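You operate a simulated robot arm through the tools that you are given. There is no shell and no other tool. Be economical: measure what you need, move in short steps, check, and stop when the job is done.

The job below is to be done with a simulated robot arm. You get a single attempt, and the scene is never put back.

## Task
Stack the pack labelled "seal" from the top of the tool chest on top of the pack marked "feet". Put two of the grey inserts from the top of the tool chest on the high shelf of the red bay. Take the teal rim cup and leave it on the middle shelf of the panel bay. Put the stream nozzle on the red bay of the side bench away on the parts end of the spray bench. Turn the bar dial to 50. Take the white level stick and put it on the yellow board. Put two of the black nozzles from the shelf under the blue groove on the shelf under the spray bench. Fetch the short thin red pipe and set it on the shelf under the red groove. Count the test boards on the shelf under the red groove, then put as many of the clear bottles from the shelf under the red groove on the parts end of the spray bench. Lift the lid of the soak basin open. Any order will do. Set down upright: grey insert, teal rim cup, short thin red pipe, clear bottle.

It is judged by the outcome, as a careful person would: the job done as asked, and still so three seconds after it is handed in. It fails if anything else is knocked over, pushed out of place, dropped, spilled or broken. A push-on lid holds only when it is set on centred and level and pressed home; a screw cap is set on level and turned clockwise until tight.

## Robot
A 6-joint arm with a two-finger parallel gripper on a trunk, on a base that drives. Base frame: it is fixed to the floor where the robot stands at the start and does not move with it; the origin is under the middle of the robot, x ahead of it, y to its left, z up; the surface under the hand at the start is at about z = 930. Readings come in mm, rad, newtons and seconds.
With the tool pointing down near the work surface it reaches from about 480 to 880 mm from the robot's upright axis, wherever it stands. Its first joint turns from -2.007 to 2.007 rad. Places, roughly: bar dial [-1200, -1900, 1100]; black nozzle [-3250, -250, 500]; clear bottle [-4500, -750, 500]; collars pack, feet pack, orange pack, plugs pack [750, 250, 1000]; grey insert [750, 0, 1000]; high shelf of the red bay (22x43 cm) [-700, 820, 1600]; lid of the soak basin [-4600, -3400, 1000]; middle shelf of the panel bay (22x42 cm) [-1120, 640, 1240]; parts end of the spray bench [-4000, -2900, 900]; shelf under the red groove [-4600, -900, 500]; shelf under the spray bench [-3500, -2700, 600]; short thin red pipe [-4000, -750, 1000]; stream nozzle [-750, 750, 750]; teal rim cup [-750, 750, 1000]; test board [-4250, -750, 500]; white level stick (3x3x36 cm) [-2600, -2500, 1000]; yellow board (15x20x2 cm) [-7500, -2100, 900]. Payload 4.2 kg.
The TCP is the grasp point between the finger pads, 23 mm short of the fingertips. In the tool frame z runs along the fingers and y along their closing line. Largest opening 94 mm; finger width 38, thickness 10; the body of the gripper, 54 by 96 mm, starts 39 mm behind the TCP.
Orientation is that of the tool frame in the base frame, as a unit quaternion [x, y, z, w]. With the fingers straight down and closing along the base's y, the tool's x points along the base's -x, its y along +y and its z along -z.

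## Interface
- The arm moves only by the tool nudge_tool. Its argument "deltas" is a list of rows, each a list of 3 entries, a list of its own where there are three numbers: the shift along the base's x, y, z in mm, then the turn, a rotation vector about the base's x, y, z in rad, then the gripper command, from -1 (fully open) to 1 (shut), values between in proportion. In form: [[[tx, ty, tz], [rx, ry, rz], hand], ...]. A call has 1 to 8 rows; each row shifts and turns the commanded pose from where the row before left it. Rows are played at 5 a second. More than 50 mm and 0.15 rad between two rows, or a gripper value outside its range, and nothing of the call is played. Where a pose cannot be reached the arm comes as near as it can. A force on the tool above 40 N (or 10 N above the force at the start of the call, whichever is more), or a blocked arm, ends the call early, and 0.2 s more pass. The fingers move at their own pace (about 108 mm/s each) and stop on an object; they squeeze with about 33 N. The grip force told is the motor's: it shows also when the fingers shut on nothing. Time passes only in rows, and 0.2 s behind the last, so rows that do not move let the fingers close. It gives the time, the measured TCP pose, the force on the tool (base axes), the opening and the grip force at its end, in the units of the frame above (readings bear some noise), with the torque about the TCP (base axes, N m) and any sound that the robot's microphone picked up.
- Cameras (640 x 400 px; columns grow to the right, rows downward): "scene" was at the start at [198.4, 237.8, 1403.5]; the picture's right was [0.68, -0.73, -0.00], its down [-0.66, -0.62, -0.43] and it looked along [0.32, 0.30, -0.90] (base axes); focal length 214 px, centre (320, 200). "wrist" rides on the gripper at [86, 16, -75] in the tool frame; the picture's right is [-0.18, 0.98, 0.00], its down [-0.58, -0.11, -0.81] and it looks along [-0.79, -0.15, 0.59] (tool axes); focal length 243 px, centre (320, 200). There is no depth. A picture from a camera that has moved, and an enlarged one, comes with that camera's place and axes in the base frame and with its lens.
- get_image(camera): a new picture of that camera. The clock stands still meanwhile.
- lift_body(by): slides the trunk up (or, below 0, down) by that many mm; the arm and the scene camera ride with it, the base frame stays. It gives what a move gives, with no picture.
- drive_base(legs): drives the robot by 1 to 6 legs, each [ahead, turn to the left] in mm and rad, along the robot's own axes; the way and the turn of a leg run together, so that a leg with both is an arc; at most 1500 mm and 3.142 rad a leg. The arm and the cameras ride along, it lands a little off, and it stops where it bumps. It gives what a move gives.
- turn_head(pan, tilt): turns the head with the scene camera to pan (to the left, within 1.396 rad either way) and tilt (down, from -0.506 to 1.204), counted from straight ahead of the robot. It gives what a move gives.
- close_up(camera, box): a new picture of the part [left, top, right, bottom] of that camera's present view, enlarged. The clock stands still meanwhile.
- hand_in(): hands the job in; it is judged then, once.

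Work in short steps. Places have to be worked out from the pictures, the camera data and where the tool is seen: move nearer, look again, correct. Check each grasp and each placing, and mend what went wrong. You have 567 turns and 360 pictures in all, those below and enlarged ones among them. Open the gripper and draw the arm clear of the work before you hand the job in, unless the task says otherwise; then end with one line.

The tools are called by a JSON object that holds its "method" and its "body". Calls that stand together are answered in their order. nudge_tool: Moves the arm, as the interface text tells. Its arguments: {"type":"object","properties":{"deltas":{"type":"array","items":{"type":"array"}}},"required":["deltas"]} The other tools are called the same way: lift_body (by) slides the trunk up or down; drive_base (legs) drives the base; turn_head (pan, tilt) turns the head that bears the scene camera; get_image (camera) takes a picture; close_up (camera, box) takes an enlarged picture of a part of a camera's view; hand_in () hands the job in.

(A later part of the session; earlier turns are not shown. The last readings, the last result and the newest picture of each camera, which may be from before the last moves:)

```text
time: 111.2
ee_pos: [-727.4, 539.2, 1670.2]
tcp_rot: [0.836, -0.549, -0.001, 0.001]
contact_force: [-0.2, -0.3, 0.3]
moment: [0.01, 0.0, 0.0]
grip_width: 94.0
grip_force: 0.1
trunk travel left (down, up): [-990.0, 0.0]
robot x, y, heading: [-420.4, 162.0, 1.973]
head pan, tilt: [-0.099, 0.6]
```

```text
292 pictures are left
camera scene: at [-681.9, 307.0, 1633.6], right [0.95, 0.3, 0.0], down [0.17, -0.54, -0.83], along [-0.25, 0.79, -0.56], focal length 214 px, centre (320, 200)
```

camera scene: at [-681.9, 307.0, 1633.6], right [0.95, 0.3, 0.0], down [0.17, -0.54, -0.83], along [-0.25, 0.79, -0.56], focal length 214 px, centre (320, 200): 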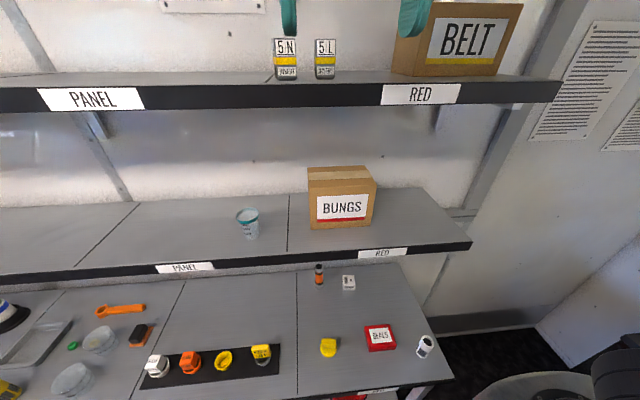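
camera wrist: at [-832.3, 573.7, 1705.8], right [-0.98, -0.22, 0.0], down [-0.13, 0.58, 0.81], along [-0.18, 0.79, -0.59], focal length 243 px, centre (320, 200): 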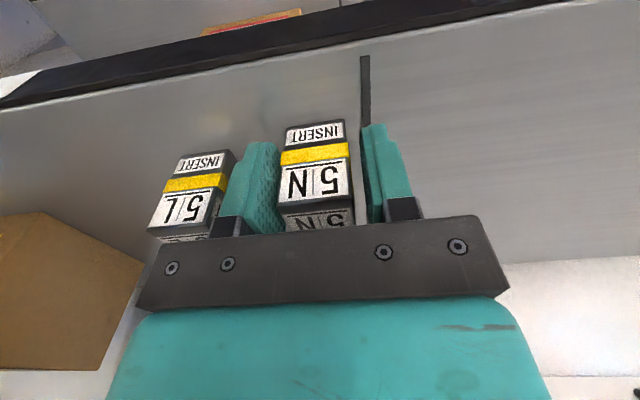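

{"method": "lift_body", "body": {"by": -400}}

{"method": "get_image", "body": {"camera": "scene"}}

```text
time: 115.0
ee_pos: [-727.0, 538.9, 1270.0]
tcp_rot: [0.836, -0.549, -0.001, 0.001]
contact_force: [-0.4, 0.2, -0.8]
moment: [0.0, 0.04, 0.02]
grip_width: 94.0
grip_force: 0.0
trunk travel left (down, up): [-590.0, 400.0]
robot x, y, heading: [-417.9, 154.0, 1.974]
head pan, tilt: [-0.099, 0.6]
```

```text
291 pictures are left
camera scene: at [-681.9, 307.0, 1233.5], right [0.95, 0.3, 0.0], down [0.17, -0.54, -0.83], along [-0.25, 0.79, -0.56], focal length 214 px, centre (320, 200)
```

scene: 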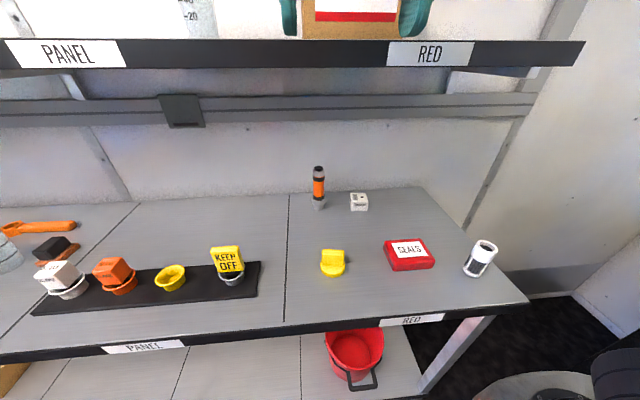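

{"method": "close_up", "body": {"camera": "scene", "box": [300, 160, 400, 230]}}

```text
5.71 times, centred on (350, 195) of scene
camera zoom: at [-681.9, 307.0, 1233.5], right [0.95, 0.3, 0.0], down [0.17, -0.54, -0.83], along [-0.25, 0.79, -0.56], focal length 1226 px, centre (149, 229)
```

zoom: 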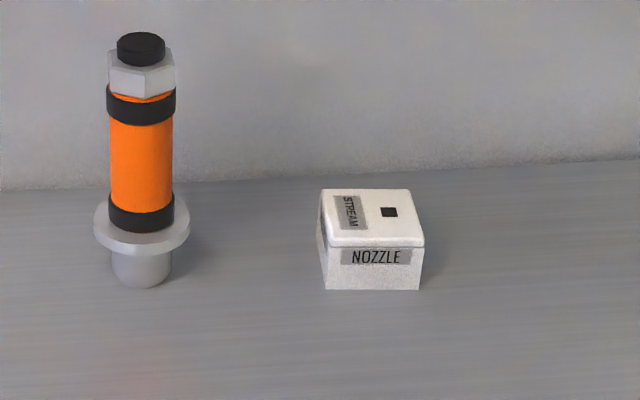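

The nozzle block is ~47×46×31 mm centred near (-731,837), yaw ≈1.865. Lower the trunk 200 more and pose the tool tilted 30° in front.

{"method": "lift_body", "body": {"by": -200}}

{"method": "nudge_tool", "body": {"deltas": [[[15, 21, -22], [0, 0, -0.108], -1], [[15, 21, -22], [0.1245, 0.0377, 0], -1], [[15, 22, -22], [0.1245, 0.0377, 0], -1], [[15, 22, -22], [0.1245, 0.0377, 0], -1], [[15, 22, -22], [0.1245, 0.0377, 0], -1], [[0, 0, 0], [0, 0, 0], -1]]}}

{"method": "get_image", "body": {"camera": "scene"}}

{"method": "get_image", "body": {"camera": "wrist"}}

```text
time: 117.2
ee_pos: [-727.2, 539.1, 1069.0]
tcp_rot: [0.836, -0.549, -0.001, 0.0]
contact_force: [0.8, 0.4, -0.9]
moment: [0.0, 0.02, -0.05]
grip_width: 93.8
grip_force: 0.0
trunk travel left (down, up): [-390.0, 600.0]
robot x, y, heading: [-422.6, 161.5, 1.968]
head pan, tilt: [-0.099, 0.6]
```

```text
time: 118.6
ee_pos: [-710.6, 650.1, 1123.8]
tcp_rot: [0.778, -0.573, -0.205, -0.154]
contact_force: [0.3, -0.2, 0.5]
moment: [0.0, 0.02, 0.0]
grip_width: 94.2
grip_force: 0.0
out of reach, approached as far as the arm can: row 2, 3, 4, 5
trunk travel left (down, up): [-390.0, 600.0]
robot x, y, heading: [-417.2, 161.0, 1.97]
head pan, tilt: [-0.099, 0.6]
```

```text
289 pictures are left
camera scene: at [-681.9, 307.0, 1033.5], right [0.95, 0.3, 0.0], down [0.17, -0.54, -0.83], along [-0.25, 0.79, -0.56], focal length 214 px, centre (320, 200)
```

scene: 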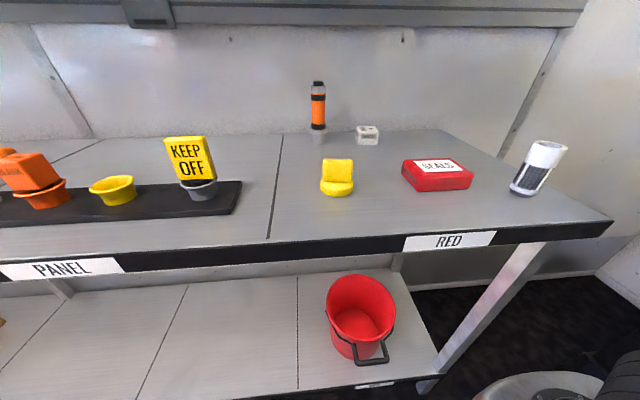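

```text
288 pictures are left
camera wrist: at [-692.3, 537.4, 1145.7], right [-0.99, -0.14, 0.09], down [0.07, 0.13, 0.99], along [-0.15, 0.98, -0.12], focal length 243 px, centre (320, 200)
```

wrist: 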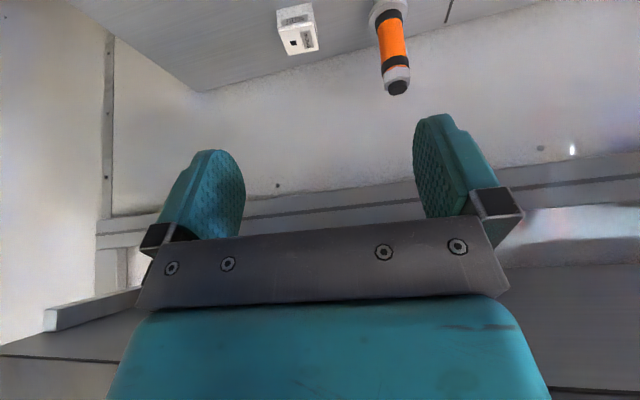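

The near pose was out of the arm's inner reach with the low trunk. I try descending further out from here.

{"method": "nudge_tool", "body": {"deltas": [[[8, 0, -45], [0, 0, 0], -1], [[8, 2, -45], [0, 0, 0], -1], [[8, 5, -45], [0, 0, 0], -1], [[0, 0, 0], [0, 0, 0], -1]]}}

{"method": "get_image", "body": {"camera": "scene"}}

```text
time: 119.6
ee_pos: [-727.0, 666.3, 1115.7]
tcp_rot: [0.778, -0.573, -0.206, -0.152]
contact_force: [0.6, 0.8, 0.2]
moment: [0.0, 0.0, -0.01]
grip_width: 94.0
grip_force: 0.1
out of reach, approached as far as the arm can: row 1, 2, 3
trunk travel left (down, up): [-390.0, 600.0]
robot x, y, heading: [-415.8, 157.4, 1.971]
head pan, tilt: [-0.099, 0.6]
```

```text
287 pictures are left
camera scene: at [-681.9, 307.0, 1033.5], right [0.95, 0.3, 0.0], down [0.17, -0.54, -0.83], along [-0.25, 0.79, -0.56], focal length 214 px, centre (320, 200)
```

scene: 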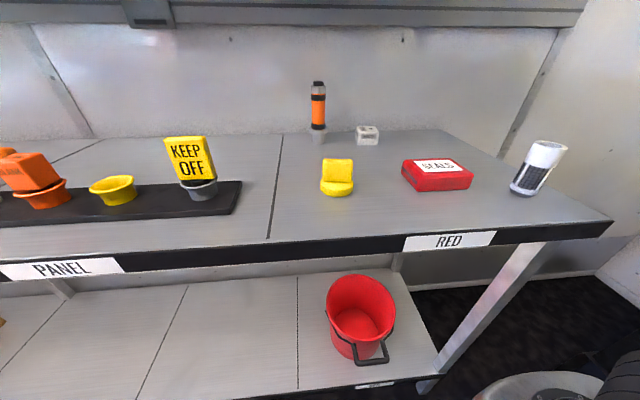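

Too low a trunk. Pull the hand back from the shelf front, then raise the trunk to the height that worked for the cup.

{"method": "nudge_tool", "body": {"deltas": [[[16, -37, 0], [0, 0, 0], -1], [[16, -37, 0], [0, 0, 0], -1], [[16, -37, 0], [0, 0, 0], -1], [[0, 0, 0], [0, 0, 0], -1]]}}

```text
time: 120.6
ee_pos: [-681.5, 554.6, 1127.8]
tcp_rot: [0.778, -0.573, -0.207, -0.153]
contact_force: [0.3, -0.4, 0.1]
moment: [0.0, 0.0, -0.01]
grip_width: 94.0
grip_force: 0.1
out of reach, approached as far as the arm can: row 1, 2
trunk travel left (down, up): [-390.0, 600.0]
robot x, y, heading: [-417.4, 161.8, 1.971]
head pan, tilt: [-0.099, 0.6]
```

{"method": "lift_body", "body": {"by": 300}}

{"method": "nudge_tool", "body": {"deltas": [[[4, 4, -48], [0, 0, 0], -1], [[4, 4, -48], [0, 0, 0], -1], [[4, 4, -48], [0, 0, 0], -1], [[4, 8, -48], [0, 0, 0], -1], [[4, 10, -48], [0, 0, 0], -1], [[4, 12, -48], [0, 0, 0], -1], [[4, 15, -47], [0, 0, 0], -1], [[2, 15, -47], [0, 0, 0], -1]]}}

{"method": "get_image", "body": {"camera": "scene"}}

```text
time: 123.6
ee_pos: [-681.6, 554.2, 1428.7]
tcp_rot: [0.779, -0.572, -0.207, -0.153]
contact_force: [0.4, -0.8, 0.4]
moment: [0.0, 0.01, 0.02]
grip_width: 94.0
grip_force: 0.1
trunk travel left (down, up): [-690.0, 300.0]
robot x, y, heading: [-419.1, 160.5, 1.967]
head pan, tilt: [-0.099, 0.6]
```

```text
time: 125.4
ee_pos: [-692.9, 568.7, 1428.2]
tcp_rot: [0.778, -0.574, -0.205, -0.153]
contact_force: [0.2, 1.0, 1.0]
moment: [0.02, 0.05, -0.01]
grip_width: 94.0
grip_force: 0.1
out of reach, approached as far as the arm can: row 1, 2, 3, 4, 5, 6, 7, 8
trunk travel left (down, up): [-690.0, 300.0]
robot x, y, heading: [-417.8, 159.2, 1.971]
head pan, tilt: [-0.099, 0.6]
```

```text
286 pictures are left
camera scene: at [-681.7, 306.8, 1333.6], right [0.95, 0.3, 0.0], down [0.17, -0.54, -0.83], along [-0.25, 0.79, -0.56], focal length 214 px, centre (320, 200)
```

scene: 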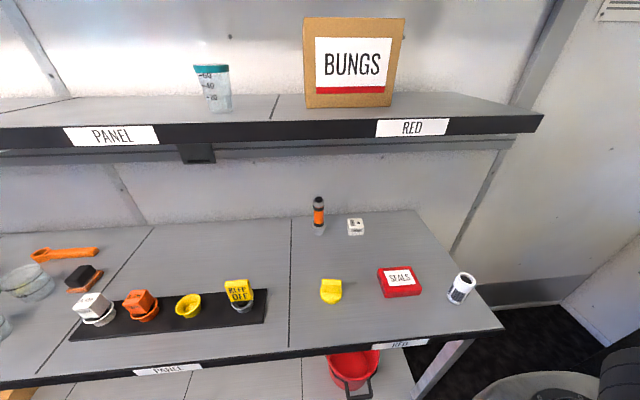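

The tilted high pose sits at a joint limit. I untilt first, then descend vertically and tilt lower as with the cup.

{"method": "nudge_tool", "body": {"deltas": [[[0, -8, 0], [-0.1245, -0.0377, 0], -1], [[0, -8, 0], [-0.1245, -0.0377, 0], -1], [[0, -8, 0], [-0.1245, -0.0377, 0], -1], [[0, -8, 0], [-0.1245, -0.0377, 0], -1], [[0, 0, -40], [0, 0, 0], -1], [[0, 0, -45], [0, 0, 0], -1], [[0, 0, -45], [0, 0, 0], -1], [[0, 0, -45], [0, 0, 0], -1]]}}

```text
time: 127.2
ee_pos: [-691.8, 537.6, 1252.4]
tcp_rot: [0.805, -0.593, 0.0, 0.0]
contact_force: [-0.1, 0.8, 0.0]
moment: [0.01, -0.01, 0.0]
grip_width: 93.9
grip_force: 0.1
trunk travel left (down, up): [-690.0, 300.0]
robot x, y, heading: [-419.5, 158.5, 1.971]
head pan, tilt: [-0.099, 0.6]
```

{"method": "nudge_tool", "body": {"deltas": [[[4, 8, -40], [0, 0, 0], -1], [[4, 10, -40], [0, 0, 0], -1], [[4, 14, -35], [0.083, 0.025, 0], -1], [[4, 14, -35], [0.083, 0.025, 0], -1], [[4, 14, -30], [0.083, 0.025, 0], -1], [[4, 14, -30], [0.083, 0.025, 0], -1], [[4, 14, -26], [0.083, 0.025, 0], -1], [[4, 14, -26], [0.083, 0.025, 0], -1]]}}

{"method": "get_image", "body": {"camera": "scene"}}

{"method": "get_image", "body": {"camera": "wrist"}}

```text
time: 129.0
ee_pos: [-660.9, 638.9, 990.7]
tcp_rot: [0.778, -0.573, -0.207, -0.154]
contact_force: [0.0, 0.0, -0.4]
moment: [0.01, 0.02, -0.03]
grip_width: 94.2
grip_force: 0.1
trunk travel left (down, up): [-690.0, 300.0]
robot x, y, heading: [-420.1, 161.9, 1.973]
head pan, tilt: [-0.099, 0.6]
```

```text
285 pictures are left
camera scene: at [-681.7, 306.8, 1333.6], right [0.95, 0.3, 0.0], down [0.17, -0.54, -0.83], along [-0.25, 0.79, -0.56], focal length 214 px, centre (320, 200)
```

scene: 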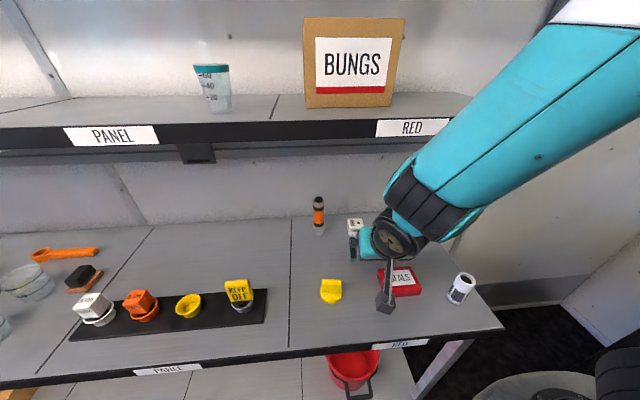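

```text
284 pictures are left
camera wrist: at [-643.0, 526.0, 1012.5], right [-0.99, -0.14, 0.09], down [0.07, 0.13, 0.99], along [-0.15, 0.98, -0.12], focal length 243 px, centre (320, 200)
```

wrist: 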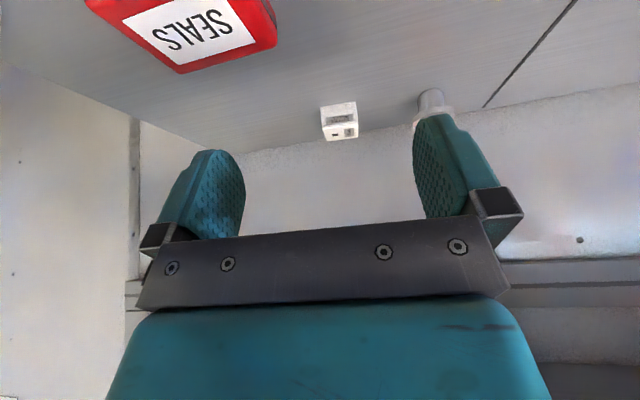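

Good pose. Advance toward the nozzle gradually, watching the forearm versus the shelf edge.

{"method": "nudge_tool", "body": {"deltas": [[[-12, 32, -16], [0, 0, 0], -1], [[-12, 32, -16], [0, 0, 0], -1], [[-12, 32, -14], [0, 0, 0], -1], [[0, 0, 0], [0, 0, 0], -1]]}}

{"method": "get_image", "body": {"camera": "scene"}}

{"method": "get_image", "body": {"camera": "wrist"}}

```text
time: 130.0
ee_pos: [-698.1, 735.2, 943.4]
tcp_rot: [0.778, -0.573, -0.206, -0.153]
contact_force: [-0.4, 0.1, 0.1]
moment: [-0.01, 0.02, 0.02]
grip_width: 94.2
grip_force: 0.0
trunk travel left (down, up): [-690.0, 300.0]
robot x, y, heading: [-418.4, 155.3, 1.972]
head pan, tilt: [-0.099, 0.6]
```

```text
283 pictures are left
camera scene: at [-681.9, 306.9, 1333.5], right [0.95, 0.3, 0.0], down [0.17, -0.54, -0.83], along [-0.25, 0.79, -0.56], focal length 214 px, centre (320, 200)
```

scene: 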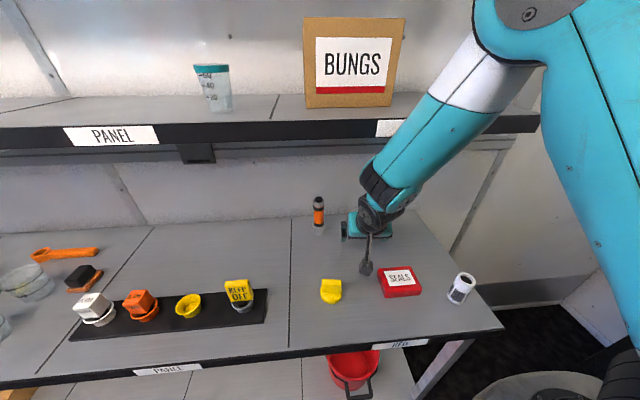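

```text
282 pictures are left
camera wrist: at [-679.8, 623.5, 965.6], right [-0.99, -0.14, 0.09], down [0.07, 0.13, 0.99], along [-0.15, 0.98, -0.12], focal length 243 px, centre (320, 200)
```

wrist: 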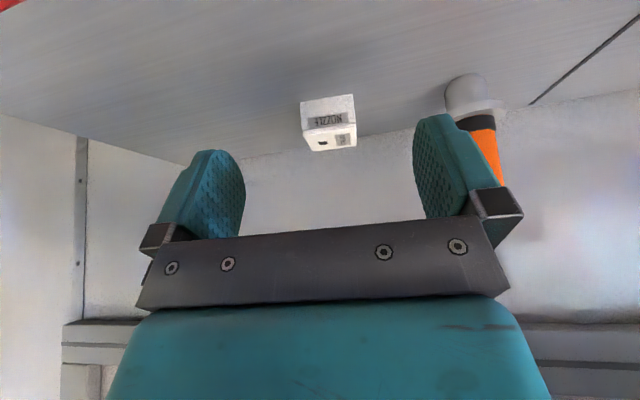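

The forearm would run close to the shelf edge at 30°, so I increase the tilt to 40° before going in.

{"method": "nudge_tool", "body": {"deltas": [[[0, 0, 0], [0.084, 0.0255, 0], -1], [[0, 0, 0], [0.084, 0.0255, 0], -1], [[-10, 30, -8], [0, 0, 0], -1], [[-10, 30, -8], [0, 0, 0], -1], [[0, 0, 0], [0, 0, 0], -1]]}}

{"method": "get_image", "body": {"camera": "scene"}}

{"method": "get_image", "body": {"camera": "wrist"}}

```text
time: 131.2
ee_pos: [-716.8, 795.5, 926.8]
tcp_rot: [0.757, -0.558, -0.273, -0.204]
contact_force: [0.1, 0.1, -0.1]
moment: [0.01, 0.01, 0.01]
grip_width: 93.9
grip_force: 0.0
trunk travel left (down, up): [-690.0, 300.0]
robot x, y, heading: [-414.9, 160.6, 1.975]
head pan, tilt: [-0.099, 0.6]
```

```text
281 pictures are left
camera scene: at [-681.9, 306.9, 1333.5], right [0.95, 0.3, 0.0], down [0.17, -0.54, -0.83], along [-0.25, 0.79, -0.56], focal length 214 px, centre (320, 200)
```

scene: 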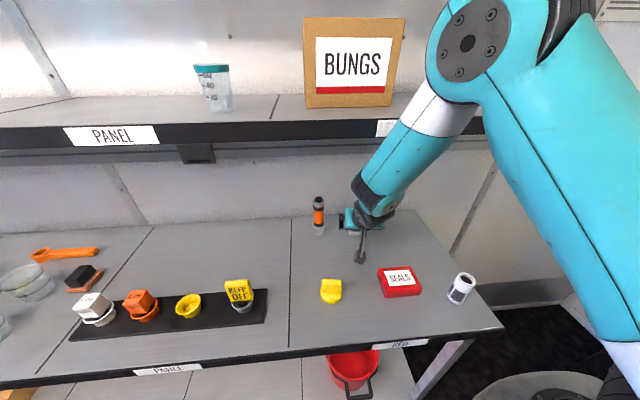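

```text
280 pictures are left
camera wrist: at [-697.6, 680.3, 929.4], right [-0.98, -0.16, 0.11], down [0.12, -0.04, 0.99], along [-0.15, 0.99, 0.05], focal length 243 px, centre (320, 200)
```

wrist: 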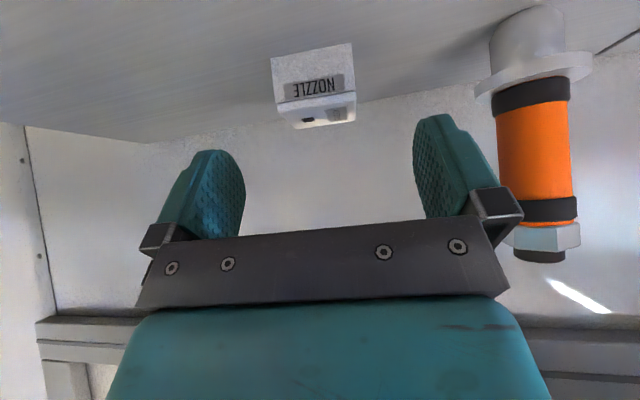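

Wrist view puts the block centre at (-727,828). Move over it, lower, and close.

{"method": "nudge_tool", "body": {"deltas": [[[-8, 25, 0], [0, 0, 0], -1], [[0, 0, -16], [0, 0, 0], -1], [[0, 0, -13], [0, 0, 0], -1], [[0, 0, 0], [0, 0, 0], -1]]}}

{"method": "get_image", "body": {"camera": "wrist"}}

{"method": "close_up", "body": {"camera": "scene", "box": [290, 60, 490, 300]}}

```text
time: 132.2
ee_pos: [-724.4, 820.1, 899.0]
tcp_rot: [0.757, -0.557, -0.275, -0.204]
contact_force: [0.1, -0.5, 0.3]
moment: [0.05, 0.0, 0.0]
grip_width: 94.4
grip_force: 0.0
trunk travel left (down, up): [-690.0, 300.0]
robot x, y, heading: [-420.4, 161.2, 1.974]
head pan, tilt: [-0.099, 0.6]
```

```text
279 pictures are left
camera wrist: at [-705.4, 705.5, 901.1], right [-0.98, -0.16, 0.11], down [0.12, -0.04, 0.99], along [-0.15, 0.99, 0.05], focal length 243 px, centre (320, 200)
```

wrist: 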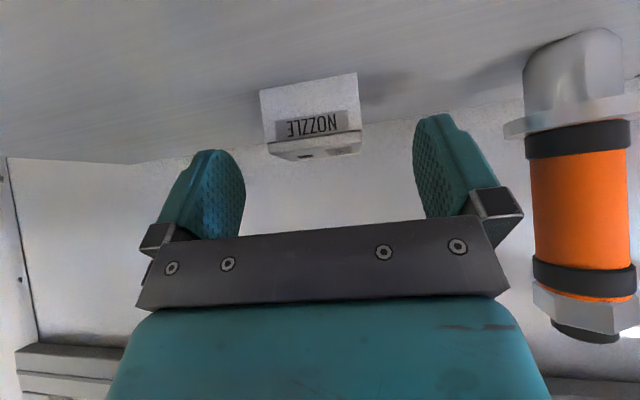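

```text
1.67 times, centred on (390, 180) of scene
camera zoom: at [-681.9, 307.0, 1333.5], right [0.95, 0.3, 0.0], down [0.17, -0.54, -0.83], along [-0.25, 0.79, -0.56], focal length 358 px, centre (203, 233)
```

zoom: 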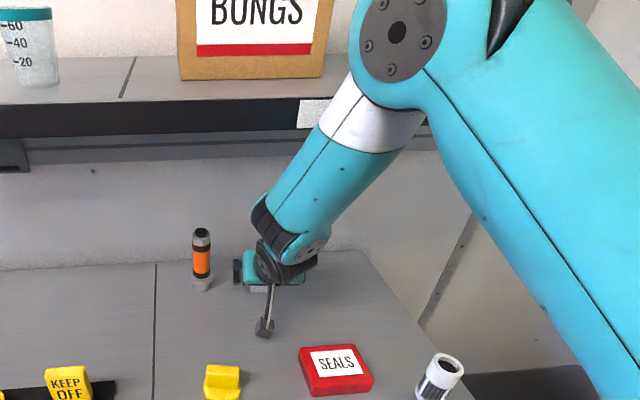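

Nearly there; go 6 mm further forward and 4 mm lower, then close.

{"method": "nudge_tool", "body": {"deltas": [[[-2, 7, -2], [0, 0, 0], -1], [[0, 0, -2], [0, 0, 0], -1], [[0, 0, 0], [0, 0, 0], 1], [[0, 0, 0], [0, 0, 0], 1], [[0, 0, 0], [0, 0, 0], 1], [[0, 0, 20], [0, 0, 0], 1], [[0, 0, 0], [0, 0, 0], 1]]}}

{"method": "get_image", "body": {"camera": "wrist"}}

```text
time: 133.8
ee_pos: [-725.0, 826.4, 913.3]
tcp_rot: [0.757, -0.557, -0.273, -0.203]
contact_force: [0.6, 0.3, -0.2]
moment: [-0.03, 0.01, 0.0]
grip_width: 47.1
grip_force: 33.4
trunk travel left (down, up): [-690.0, 300.0]
robot x, y, heading: [-417.2, 157.7, 1.971]
head pan, tilt: [-0.099, 0.6]
```

```text
277 pictures are left
camera wrist: at [-707.1, 712.0, 916.9], right [-0.98, -0.16, 0.11], down [0.12, -0.04, 0.99], along [-0.15, 0.99, 0.05], focal length 243 px, centre (320, 200)
```

wrist: 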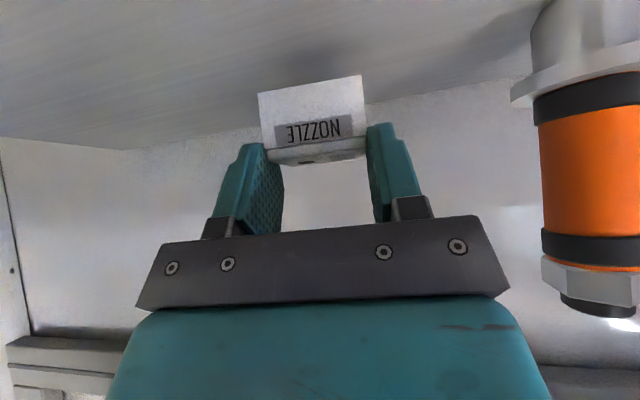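

Nozzle gripped at 47 mm. Withdraw along the entry path.

{"method": "nudge_tool", "body": {"deltas": [[[3, -12, 6], [0, 0, 0], 1], [[10, -30, 6], [0, 0, 0], 1], [[10, -30, 8], [0, 0, 0], 1], [[10, -30, 8], [0, 0, 0], 1], [[10, -30, 12], [0, 0, 0], 1], [[10, -30, 16], [0, 0, 0], 1], [[8, -25, 20], [0, 0, 0], 1]]}}

{"method": "get_image", "body": {"camera": "wrist"}}

{"method": "get_image", "body": {"camera": "scene"}}

```text
time: 135.4
ee_pos: [-676.9, 647.0, 991.2]
tcp_rot: [0.757, -0.557, -0.273, -0.204]
contact_force: [-0.5, -0.4, -0.8]
moment: [0.0, -0.01, 0.0]
grip_width: 47.2
grip_force: 33.0
out of reach, approached as far as the arm can: row 7
trunk travel left (down, up): [-690.0, 300.0]
robot x, y, heading: [-414.3, 160.7, 1.972]
head pan, tilt: [-0.099, 0.6]
```

```text
276 pictures are left
camera wrist: at [-657.4, 532.5, 993.7], right [-0.98, -0.15, 0.11], down [0.12, -0.04, 0.99], along [-0.15, 0.99, 0.05], focal length 243 px, centre (320, 200)
```

wrist: 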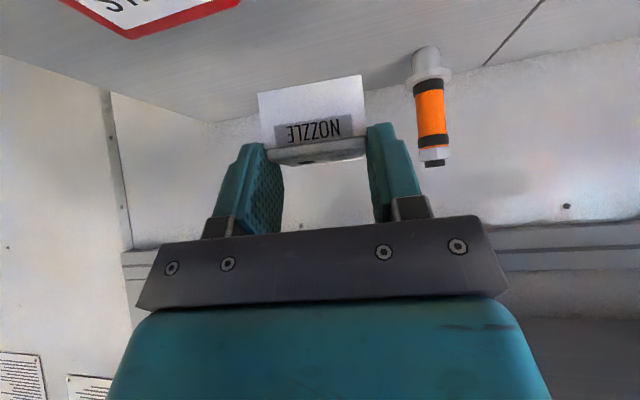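

```text
275 pictures are left
camera scene: at [-682.1, 307.4, 1333.4], right [0.95, 0.3, 0.0], down [0.17, -0.54, -0.82], along [-0.25, 0.79, -0.57], focal length 214 px, centre (320, 200)
```

scene: 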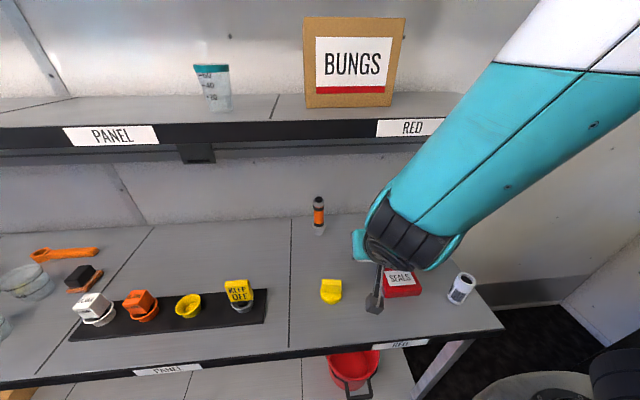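

Nozzle held securely. Straighten the tool and retract for driving.

{"method": "nudge_tool", "body": {"deltas": [[[4, -10, 15], [-0.133, -0.0403, 0], 1], [[4, -10, 20], [-0.133, -0.0403, 0], 1], [[4, -10, 25], [-0.133, -0.0403, 0], 1], [[6, -12, 30], [-0.133, -0.0403, 0], 1], [[6, -12, 40], [-0.133, -0.0403, 0], 1], [[6, -15, 40], [0, 0, 0.1], 1], [[10, -15, 40], [0, 0, 0], 1]]}}

{"method": "get_image", "body": {"camera": "wrist"}}

```text
time: 137.0
ee_pos: [-636.4, 562.8, 1202.7]
tcp_rot: [0.834, -0.552, 0.0, -0.001]
contact_force: [0.9, 0.7, -0.4]
moment: [0.01, -0.03, 0.0]
grip_width: 47.2
grip_force: 32.7
trunk travel left (down, up): [-690.0, 300.0]
robot x, y, heading: [-419.3, 159.4, 1.976]
head pan, tilt: [-0.099, 0.6]
```

```text
274 pictures are left
camera wrist: at [-617.2, 475.8, 1277.9], right [-0.98, -0.22, 0.0], down [-0.13, 0.58, 0.81], along [-0.17, 0.79, -0.59], focal length 243 px, centre (320, 200)
```

wrist: 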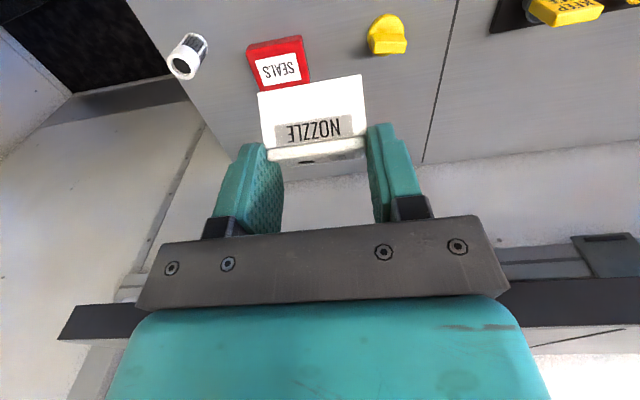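

I plan to drive down the aisle (room axis m = (-0.92,-0.39)). Back out to the aisle middle, turn left, and look ahead.

{"method": "drive_base", "body": {"legs": [[-380, 0], [0, 1.571]]}}

{"method": "turn_head", "body": {"pan": 0.0, "tilt": 0.35}}

{"method": "get_image", "body": {"camera": "scene"}}

```text
time: 143.2
ee_pos: [-675.0, -406.3, 1203.2]
tcp_rot: [0.98, 0.199, 0.001, -0.001]
contact_force: [-0.3, 0.9, -0.3]
moment: [-0.03, 0.02, -0.01]
grip_width: 47.2
grip_force: 33.0
trunk travel left (down, up): [-690.0, 300.0]
robot x, y, heading: [-270.3, -189.4, -2.74]
head pan, tilt: [-0.099, 0.6]
```

```text
time: 144.0
ee_pos: [-675.8, -406.3, 1203.0]
tcp_rot: [0.98, 0.198, 0.001, 0.0]
contact_force: [0.2, 0.2, -0.6]
moment: [-0.02, 0.0, 0.01]
grip_width: 47.1
grip_force: 32.4
trunk travel left (down, up): [-690.0, 300.0]
robot x, y, heading: [-273.0, -185.5, -2.734]
head pan, tilt: [0.0, 0.351]
```

```text
273 pictures are left
camera scene: at [-420.0, -462.5, 1356.2], right [-0.39, 0.92, 0.0], down [0.32, 0.13, -0.94], along [-0.86, -0.37, -0.34], focal length 214 px, centre (320, 200)
```

scene: 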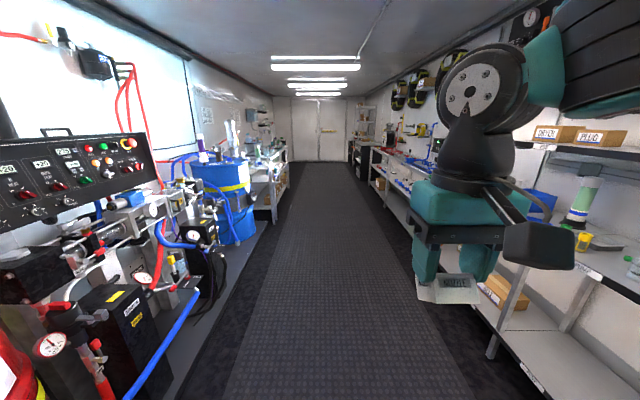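

The aisle is clear. Drive 3 m ahead and look.

{"method": "drive_base", "body": {"legs": [[1500, 0], [1500, 0]]}}

{"method": "turn_head", "body": {"pan": 0.5, "tilt": 0.45}}

{"method": "get_image", "body": {"camera": "scene"}}

```text
time: 158.4
ee_pos: [-3428.6, -1597.2, 1202.7]
tcp_rot: [0.979, 0.204, 0.0, 0.0]
contact_force: [0.2, 0.1, -0.7]
moment: [0.04, -0.01, -0.03]
grip_width: 47.0
grip_force: 33.5
trunk travel left (down, up): [-690.0, 300.0]
robot x, y, heading: [-3025.7, -1375.3, -2.725]
head pan, tilt: [0.0, 0.351]
```

```text
time: 159.4
ee_pos: [-3429.2, -1597.3, 1203.3]
tcp_rot: [0.979, 0.205, 0.0, 0.001]
contact_force: [-0.4, -0.7, -0.5]
moment: [0.02, 0.0, -0.02]
grip_width: 47.2
grip_force: 33.1
trunk travel left (down, up): [-690.0, 300.0]
robot x, y, heading: [-3028.4, -1370.8, -2.73]
head pan, tilt: [0.499, 0.45]
```

```text
272 pictures are left
camera scene: at [-3143.7, -1686.0, 1347.1], right [-0.79, 0.61, 0.0], down [0.27, 0.34, -0.9], along [-0.55, -0.71, -0.44], focal length 214 px, centre (320, 200)
```

scene: 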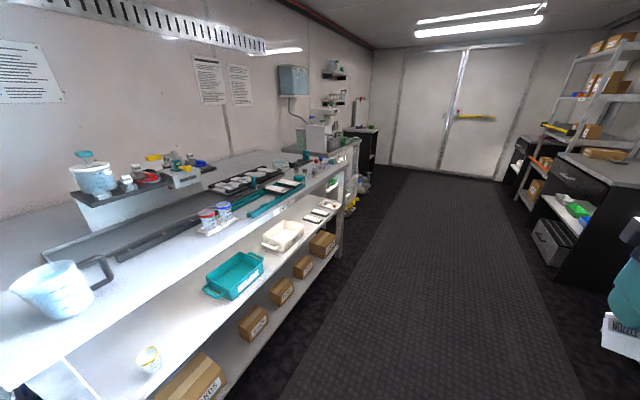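

I can see the spray bench on the left. Zoom on it.

{"method": "close_up", "body": {"camera": "scene", "box": [0, 130, 240, 300]}}

{"method": "close_up", "body": {"camera": "scene", "box": [180, 100, 380, 250]}}

```text
2.35 times, centred on (120, 215) of scene
camera zoom: at [-3143.7, -1686.0, 1347.1], right [-0.79, 0.61, 0.0], down [0.27, 0.34, -0.9], along [-0.55, -0.71, -0.44], focal length 505 px, centre (791, 165)
```

zoom: 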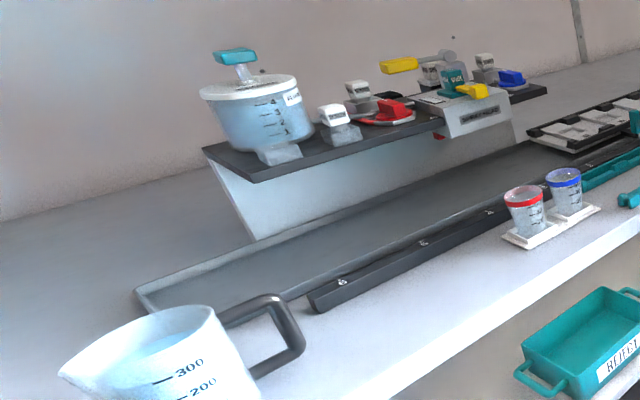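

```text
2.67 times, centred on (280, 175) of scene
camera zoom: at [-3143.7, -1686.0, 1347.1], right [-0.79, 0.61, 0.0], down [0.27, 0.34, -0.9], along [-0.55, -0.71, -0.44], focal length 572 px, centre (427, 267)
```

zoom: 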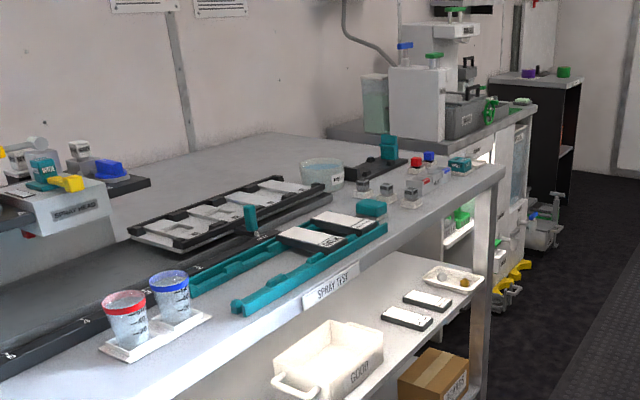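

The parts end is the far end (small blocks, red/blue bottles). Drive on 1450, turn left to face it, look.

{"method": "drive_base", "body": {"legs": [[1450, 0], [0, 1.571]]}}

{"method": "turn_head", "body": {"pan": 0.0, "tilt": 0.6}}

{"method": "get_image", "body": {"camera": "scene"}}

```text
time: 170.4
ee_pos: [-4142.3, -2359.1, 1203.1]
tcp_rot: [0.549, 0.836, 0.001, 0.0]
contact_force: [-0.2, 0.3, 0.1]
moment: [0.0, -0.02, 0.02]
grip_width: 46.9
grip_force: 32.7
trunk travel left (down, up): [-690.0, 300.0]
robot x, y, heading: [-4359.7, -1957.4, -1.16]
head pan, tilt: [0.499, 0.45]
```

```text
time: 171.3
ee_pos: [-4141.2, -2360.1, 1203.2]
tcp_rot: [0.549, 0.836, 0.0, 0.0]
contact_force: [-0.1, 0.1, -0.4]
moment: [-0.04, 0.01, 0.0]
grip_width: 47.3
grip_force: 32.8
trunk travel left (down, up): [-690.0, 300.0]
robot x, y, heading: [-4362.2, -1960.0, -1.164]
head pan, tilt: [0.0, 0.6]
```

```text
269 pictures are left
camera scene: at [-4086.5, -2100.0, 1333.5], right [-0.92, -0.4, 0.0], down [-0.22, 0.52, -0.83], along [0.33, -0.76, -0.56], focal length 214 px, centre (320, 200)
```

scene: 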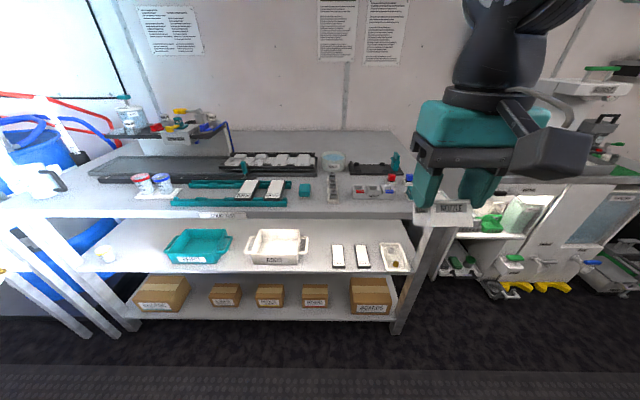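

{"method": "close_up", "body": {"camera": "scene", "box": [200, 130, 440, 280]}}

```text
2.67 times, centred on (320, 205) of scene
camera zoom: at [-4086.5, -2100.0, 1333.5], right [-0.92, -0.4, 0.0], down [-0.22, 0.52, -0.83], along [0.33, -0.76, -0.56], focal length 572 px, centre (320, 187)
```

zoom: 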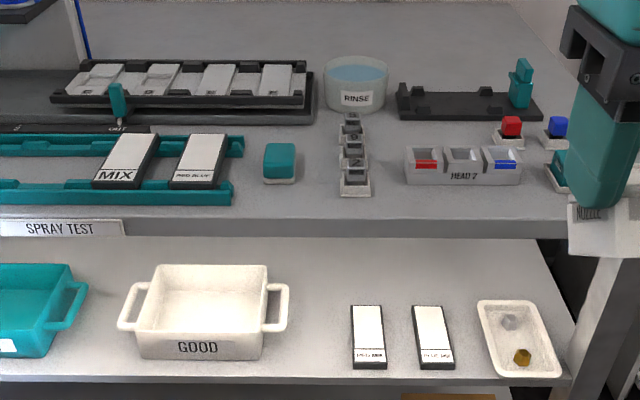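

Parts-end area found: HEAD 7 block, small blocks; a free strip lies along the front edge. Drive forward 440 and look from above.

{"method": "drive_base", "body": {"legs": [[440, 0]]}}

{"method": "turn_head", "body": {"pan": -0.1, "tilt": 0.9}}

{"method": "get_image", "body": {"camera": "scene"}}

{"method": "get_image", "body": {"camera": "wrist"}}

```text
time: 174.0
ee_pos: [-3966.9, -2764.4, 1202.2]
tcp_rot: [0.549, 0.836, 0.0, 0.0]
contact_force: [0.3, -0.3, -0.5]
moment: [0.04, 0.02, 0.0]
grip_width: 47.3
grip_force: 32.5
trunk travel left (down, up): [-690.0, 300.0]
robot x, y, heading: [-4190.0, -2362.7, -1.161]
head pan, tilt: [0.0, 0.6]
```

```text
time: 174.8
ee_pos: [-3966.2, -2763.8, 1202.2]
tcp_rot: [0.55, 0.835, 0.0, 0.0]
contact_force: [0.0, 0.0, 0.2]
moment: [-0.01, 0.0, 0.01]
grip_width: 47.0
grip_force: 33.3
trunk travel left (down, up): [-690.0, 300.0]
robot x, y, heading: [-4185.2, -2358.3, -1.161]
head pan, tilt: [-0.099, 0.901]
```

```text
267 pictures are left
camera scene: at [-3923.9, -2495.2, 1308.8], right [-0.95, -0.3, 0.0], down [-0.24, 0.75, -0.62], along [0.19, -0.59, -0.78], focal length 214 px, centre (320, 200)
```

scene: 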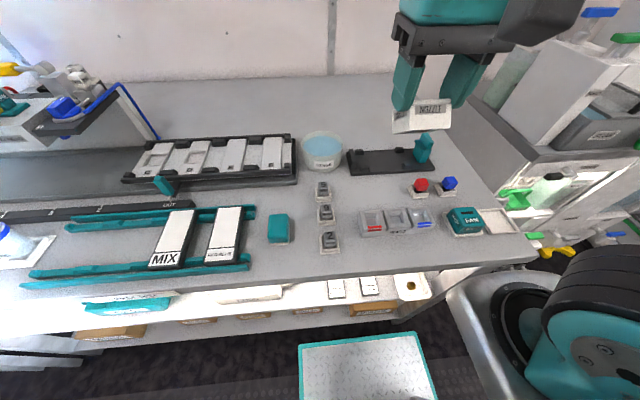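

```text
266 pictures are left
camera wrist: at [-3985.9, -2678.6, 1277.6], right [0.98, 0.22, 0.0], down [0.13, -0.58, 0.81], along [0.18, -0.79, -0.59], focal length 243 px, centre (320, 200)
```

wrist: 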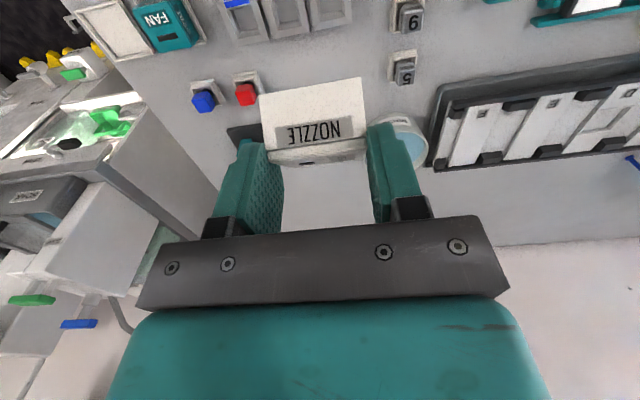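

{"method": "close_up", "body": {"camera": "scene", "box": [250, 120, 550, 300]}}

```text
2.13 times, centred on (400, 210) of scene
camera zoom: at [-3923.9, -2495.2, 1308.8], right [-0.95, -0.3, 0.0], down [-0.24, 0.75, -0.62], along [0.19, -0.59, -0.78], focal length 458 px, centre (149, 179)
```

zoom: 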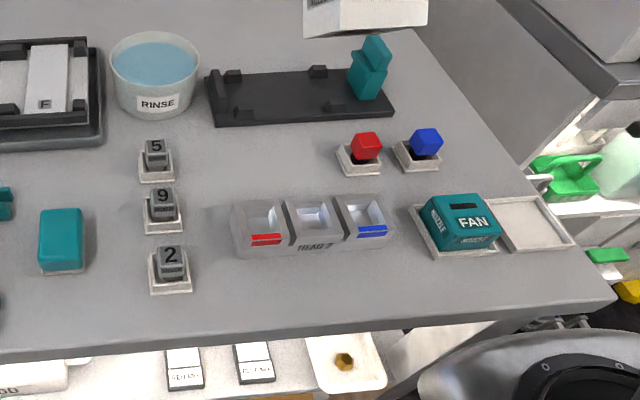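

The clean spot is the strip in front of HEAD 7. To place with the same 40° tilt I need more distance: back up 200 mm first.

{"method": "drive_base", "body": {"legs": [[-200, 0]]}}

```text
time: 176.4
ee_pos: [-4046.2, -2580.3, 1203.3]
tcp_rot: [0.55, 0.835, 0.0, 0.0]
contact_force: [-0.1, 0.2, -0.6]
moment: [0.0, -0.01, -0.02]
grip_width: 47.1
grip_force: 32.5
trunk travel left (down, up): [-690.0, 300.0]
robot x, y, heading: [-4269.0, -2176.5, -1.165]
head pan, tilt: [-0.099, 0.901]
```

{"method": "nudge_tool", "body": {"deltas": [[[3, -26, -38], [-0.1065, -0.0458, 0], 1], [[3, -26, -38], [-0.1065, -0.0458, 0], 1], [[3, -26, -38], [-0.1065, -0.0458, 0], 1], [[3, -26, -38], [-0.1065, -0.0458, 0], 1], [[3, -26, -38], [-0.1065, -0.0458, 0], 1], [[2, -27, -38], [-0.1065, -0.0458, 0], 1], [[0, 0, 0], [0, 0, 0], 1]]}}

{"method": "get_image", "body": {"camera": "wrist"}}

{"method": "get_image", "body": {"camera": "scene"}}

```text
time: 178.0
ee_pos: [-4029.1, -2737.1, 975.2]
tcp_rot: [0.516, 0.784, -0.189, 0.287]
contact_force: [1.4, 5.1, 24.2]
moment: [-0.53, -0.27, 0.03]
grip_width: 47.3
grip_force: 32.9
trunk travel left (down, up): [-690.0, 300.0]
robot x, y, heading: [-4267.2, -2181.7, -1.162]
head pan, tilt: [-0.099, 0.901]
```

```text
264 pictures are left
camera wrist: at [-4058.5, -2626.4, 977.6], right [0.96, 0.26, 0.12], down [-0.13, 0.03, 0.99], along [0.25, -0.97, 0.06], focal length 243 px, centre (320, 200)
```

wrist: 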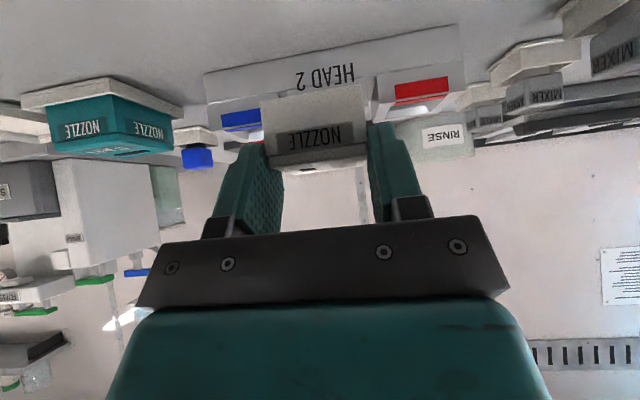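

```text
263 pictures are left
camera scene: at [-4003.4, -2311.1, 1309.3], right [-0.95, -0.3, 0.0], down [-0.24, 0.75, -0.62], along [0.19, -0.59, -0.78], focal length 214 px, centre (320, 200)
```

scene: 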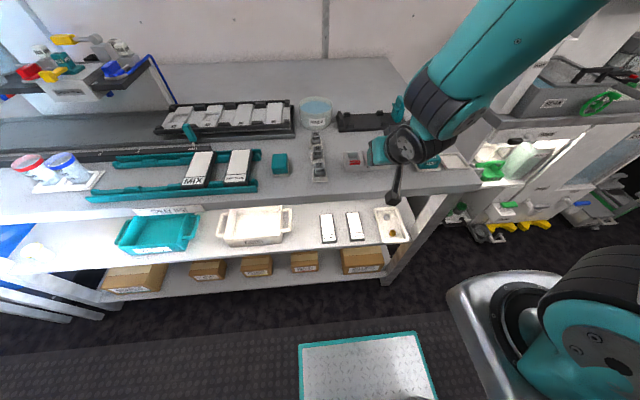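

Unexpected 24 N upward: the bench is higher (≈935) than I judged. Raise and reassess.

{"method": "nudge_tool", "body": {"deltas": [[[0, 0, 15], [0, 0, 0], 1], [[-8, 20, 15], [0, 0, 0], 1], [[0, 0, 0], [0, 0, 0], 1]]}}

{"method": "close_up", "body": {"camera": "scene", "box": [260, 80, 500, 230]}}

{"method": "get_image", "body": {"camera": "wrist"}}

```text
time: 178.8
ee_pos: [-4036.5, -2717.9, 1004.0]
tcp_rot: [0.517, 0.785, -0.187, 0.284]
contact_force: [0.6, 1.2, -0.2]
moment: [0.02, 0.02, -0.04]
grip_width: 47.2
grip_force: 32.8
trunk travel left (down, up): [-690.0, 300.0]
robot x, y, heading: [-4265.8, -2182.5, -1.168]
head pan, tilt: [-0.099, 0.901]
```

```text
2.67 times, centred on (380, 155) of scene
camera zoom: at [-4003.1, -2312.3, 1308.7], right [-0.95, -0.3, 0.0], down [-0.24, 0.75, -0.62], along [0.19, -0.59, -0.78], focal length 572 px, centre (160, 320)
```

zoom: 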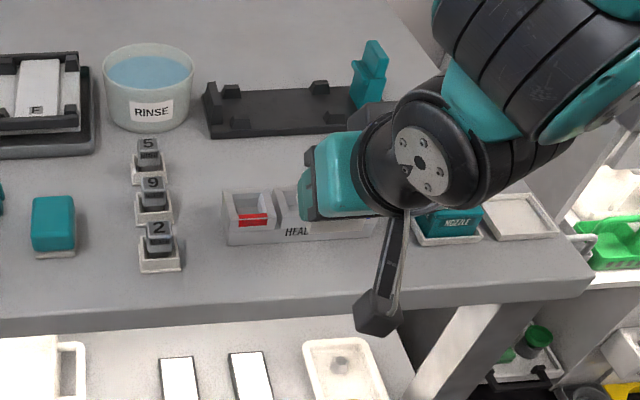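

```text
261 pictures are left
camera wrist: at [-4067.9, -2606.7, 1006.0], right [0.96, 0.26, 0.12], down [-0.13, 0.02, 0.99], along [0.25, -0.97, 0.05], focal length 243 px, centre (320, 200)
```

wrist: 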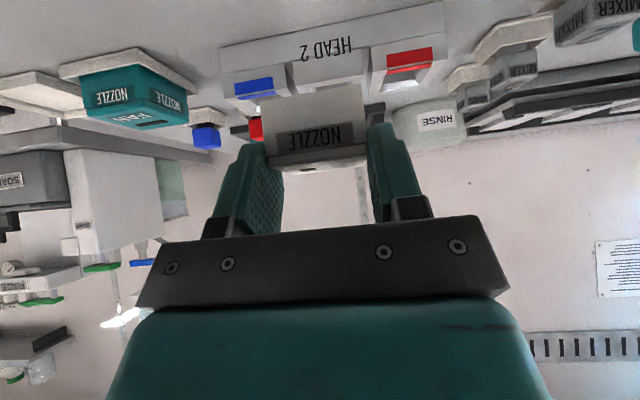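

Triangulation puts the bench at z≈898 and HEAD's front at d=-963; the block had touched HEAD's front lip. I centre the block in the strip (14 mm forward of now) and lower in small steps.

{"method": "nudge_tool", "body": {"deltas": [[[5.5, -13, 0], [0, 0, 0], 1], [[0, 0, -25], [0, 0, 0], 1], [[0, 0, -12], [0, 0, 0], 1], [[0, 0, -6], [0, 0, 0], 1], [[0, 0, 0], [0, 0, 0], 1]]}}

{"method": "get_image", "body": {"camera": "wrist"}}

```text
time: 180.0
ee_pos: [-4031.2, -2730.3, 962.7]
tcp_rot: [0.516, 0.785, -0.188, 0.286]
contact_force: [-2.3, 2.2, 22.3]
moment: [-0.69, -0.14, -0.07]
grip_width: 47.3
grip_force: 33.0
trunk travel left (down, up): [-690.0, 300.0]
robot x, y, heading: [-4269.1, -2178.2, -1.163]
head pan, tilt: [-0.099, 0.901]
```

```text
260 pictures are left
camera wrist: at [-4061.2, -2620.1, 964.6], right [0.96, 0.26, 0.12], down [-0.13, 0.02, 0.99], along [0.25, -0.97, 0.06], focal length 243 px, centre (320, 200)
```

wrist: 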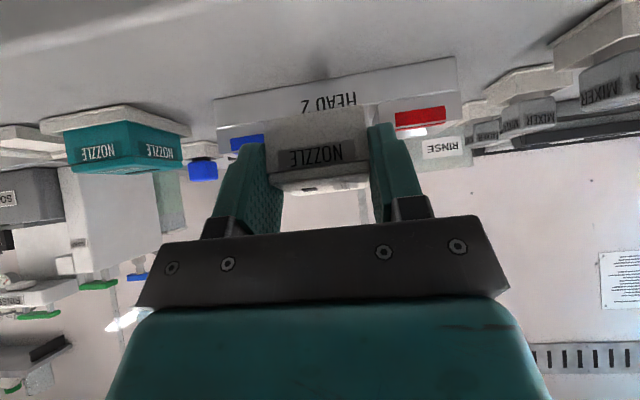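

The block's far edge again met HEAD's lip and slid up ~10 mm in the grip. It reaches ~37 mm ahead of the TCP, so I shift back 12 mm and lower again.

{"method": "nudge_tool", "body": {"deltas": [[[0, 0, 8], [0, 0, 0], 1], [[-5, 11, 0], [0, 0, 0], 1], [[0, 0, -12], [0, 0, 0], 1], [[0, 0, -5], [0, 0, 0], 1], [[0, 0, -4], [0, 0, 0], 1], [[0, 0, 0], [0, 0, 0], 1]]}}

{"method": "get_image", "body": {"camera": "wrist"}}

{"method": "close_up", "body": {"camera": "scene", "box": [260, 80, 500, 230]}}

```text
time: 181.4
ee_pos: [-4036.6, -2720.2, 949.2]
tcp_rot: [0.516, 0.785, -0.187, 0.286]
contact_force: [-0.4, -0.2, 0.3]
moment: [0.03, -0.01, 0.04]
grip_width: 47.4
grip_force: 33.2
trunk travel left (down, up): [-690.0, 300.0]
robot x, y, heading: [-4264.4, -2176.5, -1.163]
head pan, tilt: [-0.099, 0.901]
```

```text
259 pictures are left
camera wrist: at [-4066.6, -2609.3, 950.9], right [0.96, 0.26, 0.12], down [-0.13, 0.02, 0.99], along [0.25, -0.97, 0.05], focal length 243 px, centre (320, 200)
```

wrist: 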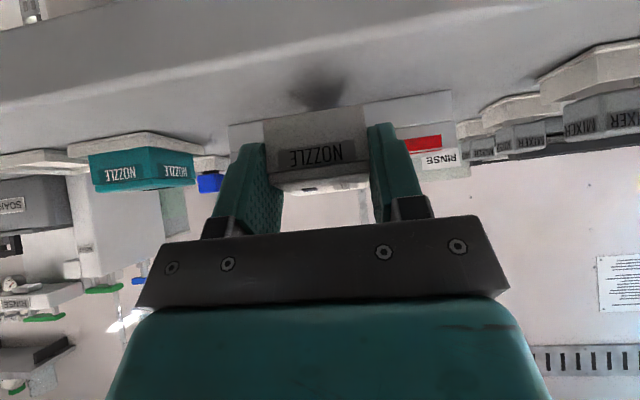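

```text
2.67 times, centred on (380, 155) of scene
camera zoom: at [-4003.1, -2312.1, 1308.7], right [-0.95, -0.3, 0.0], down [-0.24, 0.75, -0.62], along [0.19, -0.59, -0.78], focal length 572 px, centre (160, 320)
```

zoom: 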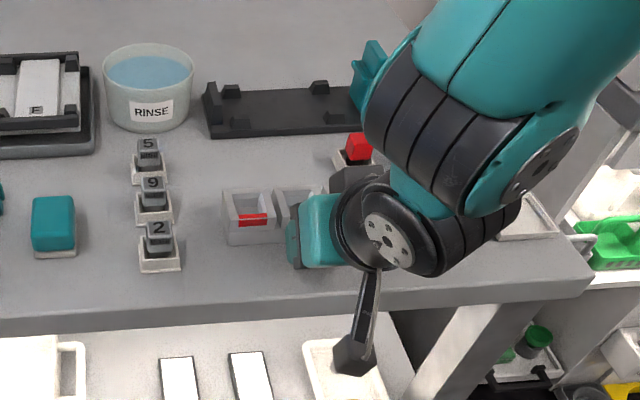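

Free of HEAD now (0 N). Continue down in small steps.

{"method": "nudge_tool", "body": {"deltas": [[[0, 0, -4], [0, 0, 0], 1], [[0, 0, -4], [0, 0, 0], 1], [[0, 0, -3], [0, 0, 0], 1], [[0, 0, 0], [0, 0, 0], 1]]}}

```text
time: 182.4
ee_pos: [-4036.4, -2719.8, 937.6]
tcp_rot: [0.517, 0.785, -0.187, 0.285]
contact_force: [-0.2, 0.5, 0.0]
moment: [0.0, 0.0, -0.03]
grip_width: 47.2
grip_force: 32.9
trunk travel left (down, up): [-690.0, 300.0]
robot x, y, heading: [-4266.6, -2178.3, -1.162]
head pan, tilt: [-0.099, 0.901]
```

{"method": "nudge_tool", "body": {"deltas": [[[0, 0, -3], [0, 0, 0], 1], [[0, 0, -3], [0, 0, 0], 1], [[0, 0, -2], [0, 0, 0], 1], [[0, 0, 0], [0, 0, 0], 1]]}}

{"method": "get_image", "body": {"camera": "wrist"}}

```text
time: 183.4
ee_pos: [-4038.2, -2721.3, 931.8]
tcp_rot: [0.516, 0.785, -0.189, 0.287]
contact_force: [-3.5, -4.6, 29.3]
moment: [-0.1, 0.09, -0.01]
grip_width: 47.7
grip_force: 32.5
trunk travel left (down, up): [-690.0, 300.0]
robot x, y, heading: [-4264.3, -2175.3, -1.16]
head pan, tilt: [-0.099, 0.901]
```

```text
257 pictures are left
camera wrist: at [-4066.6, -2609.6, 933.0], right [0.96, 0.26, 0.12], down [-0.13, 0.03, 0.99], along [0.25, -0.97, 0.06], focal length 243 px, centre (320, 200)
```

wrist: 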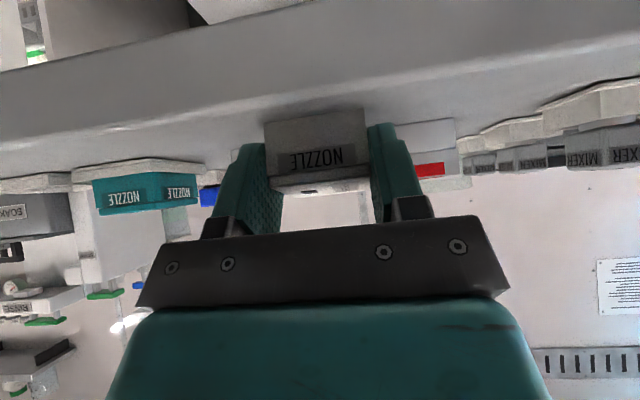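

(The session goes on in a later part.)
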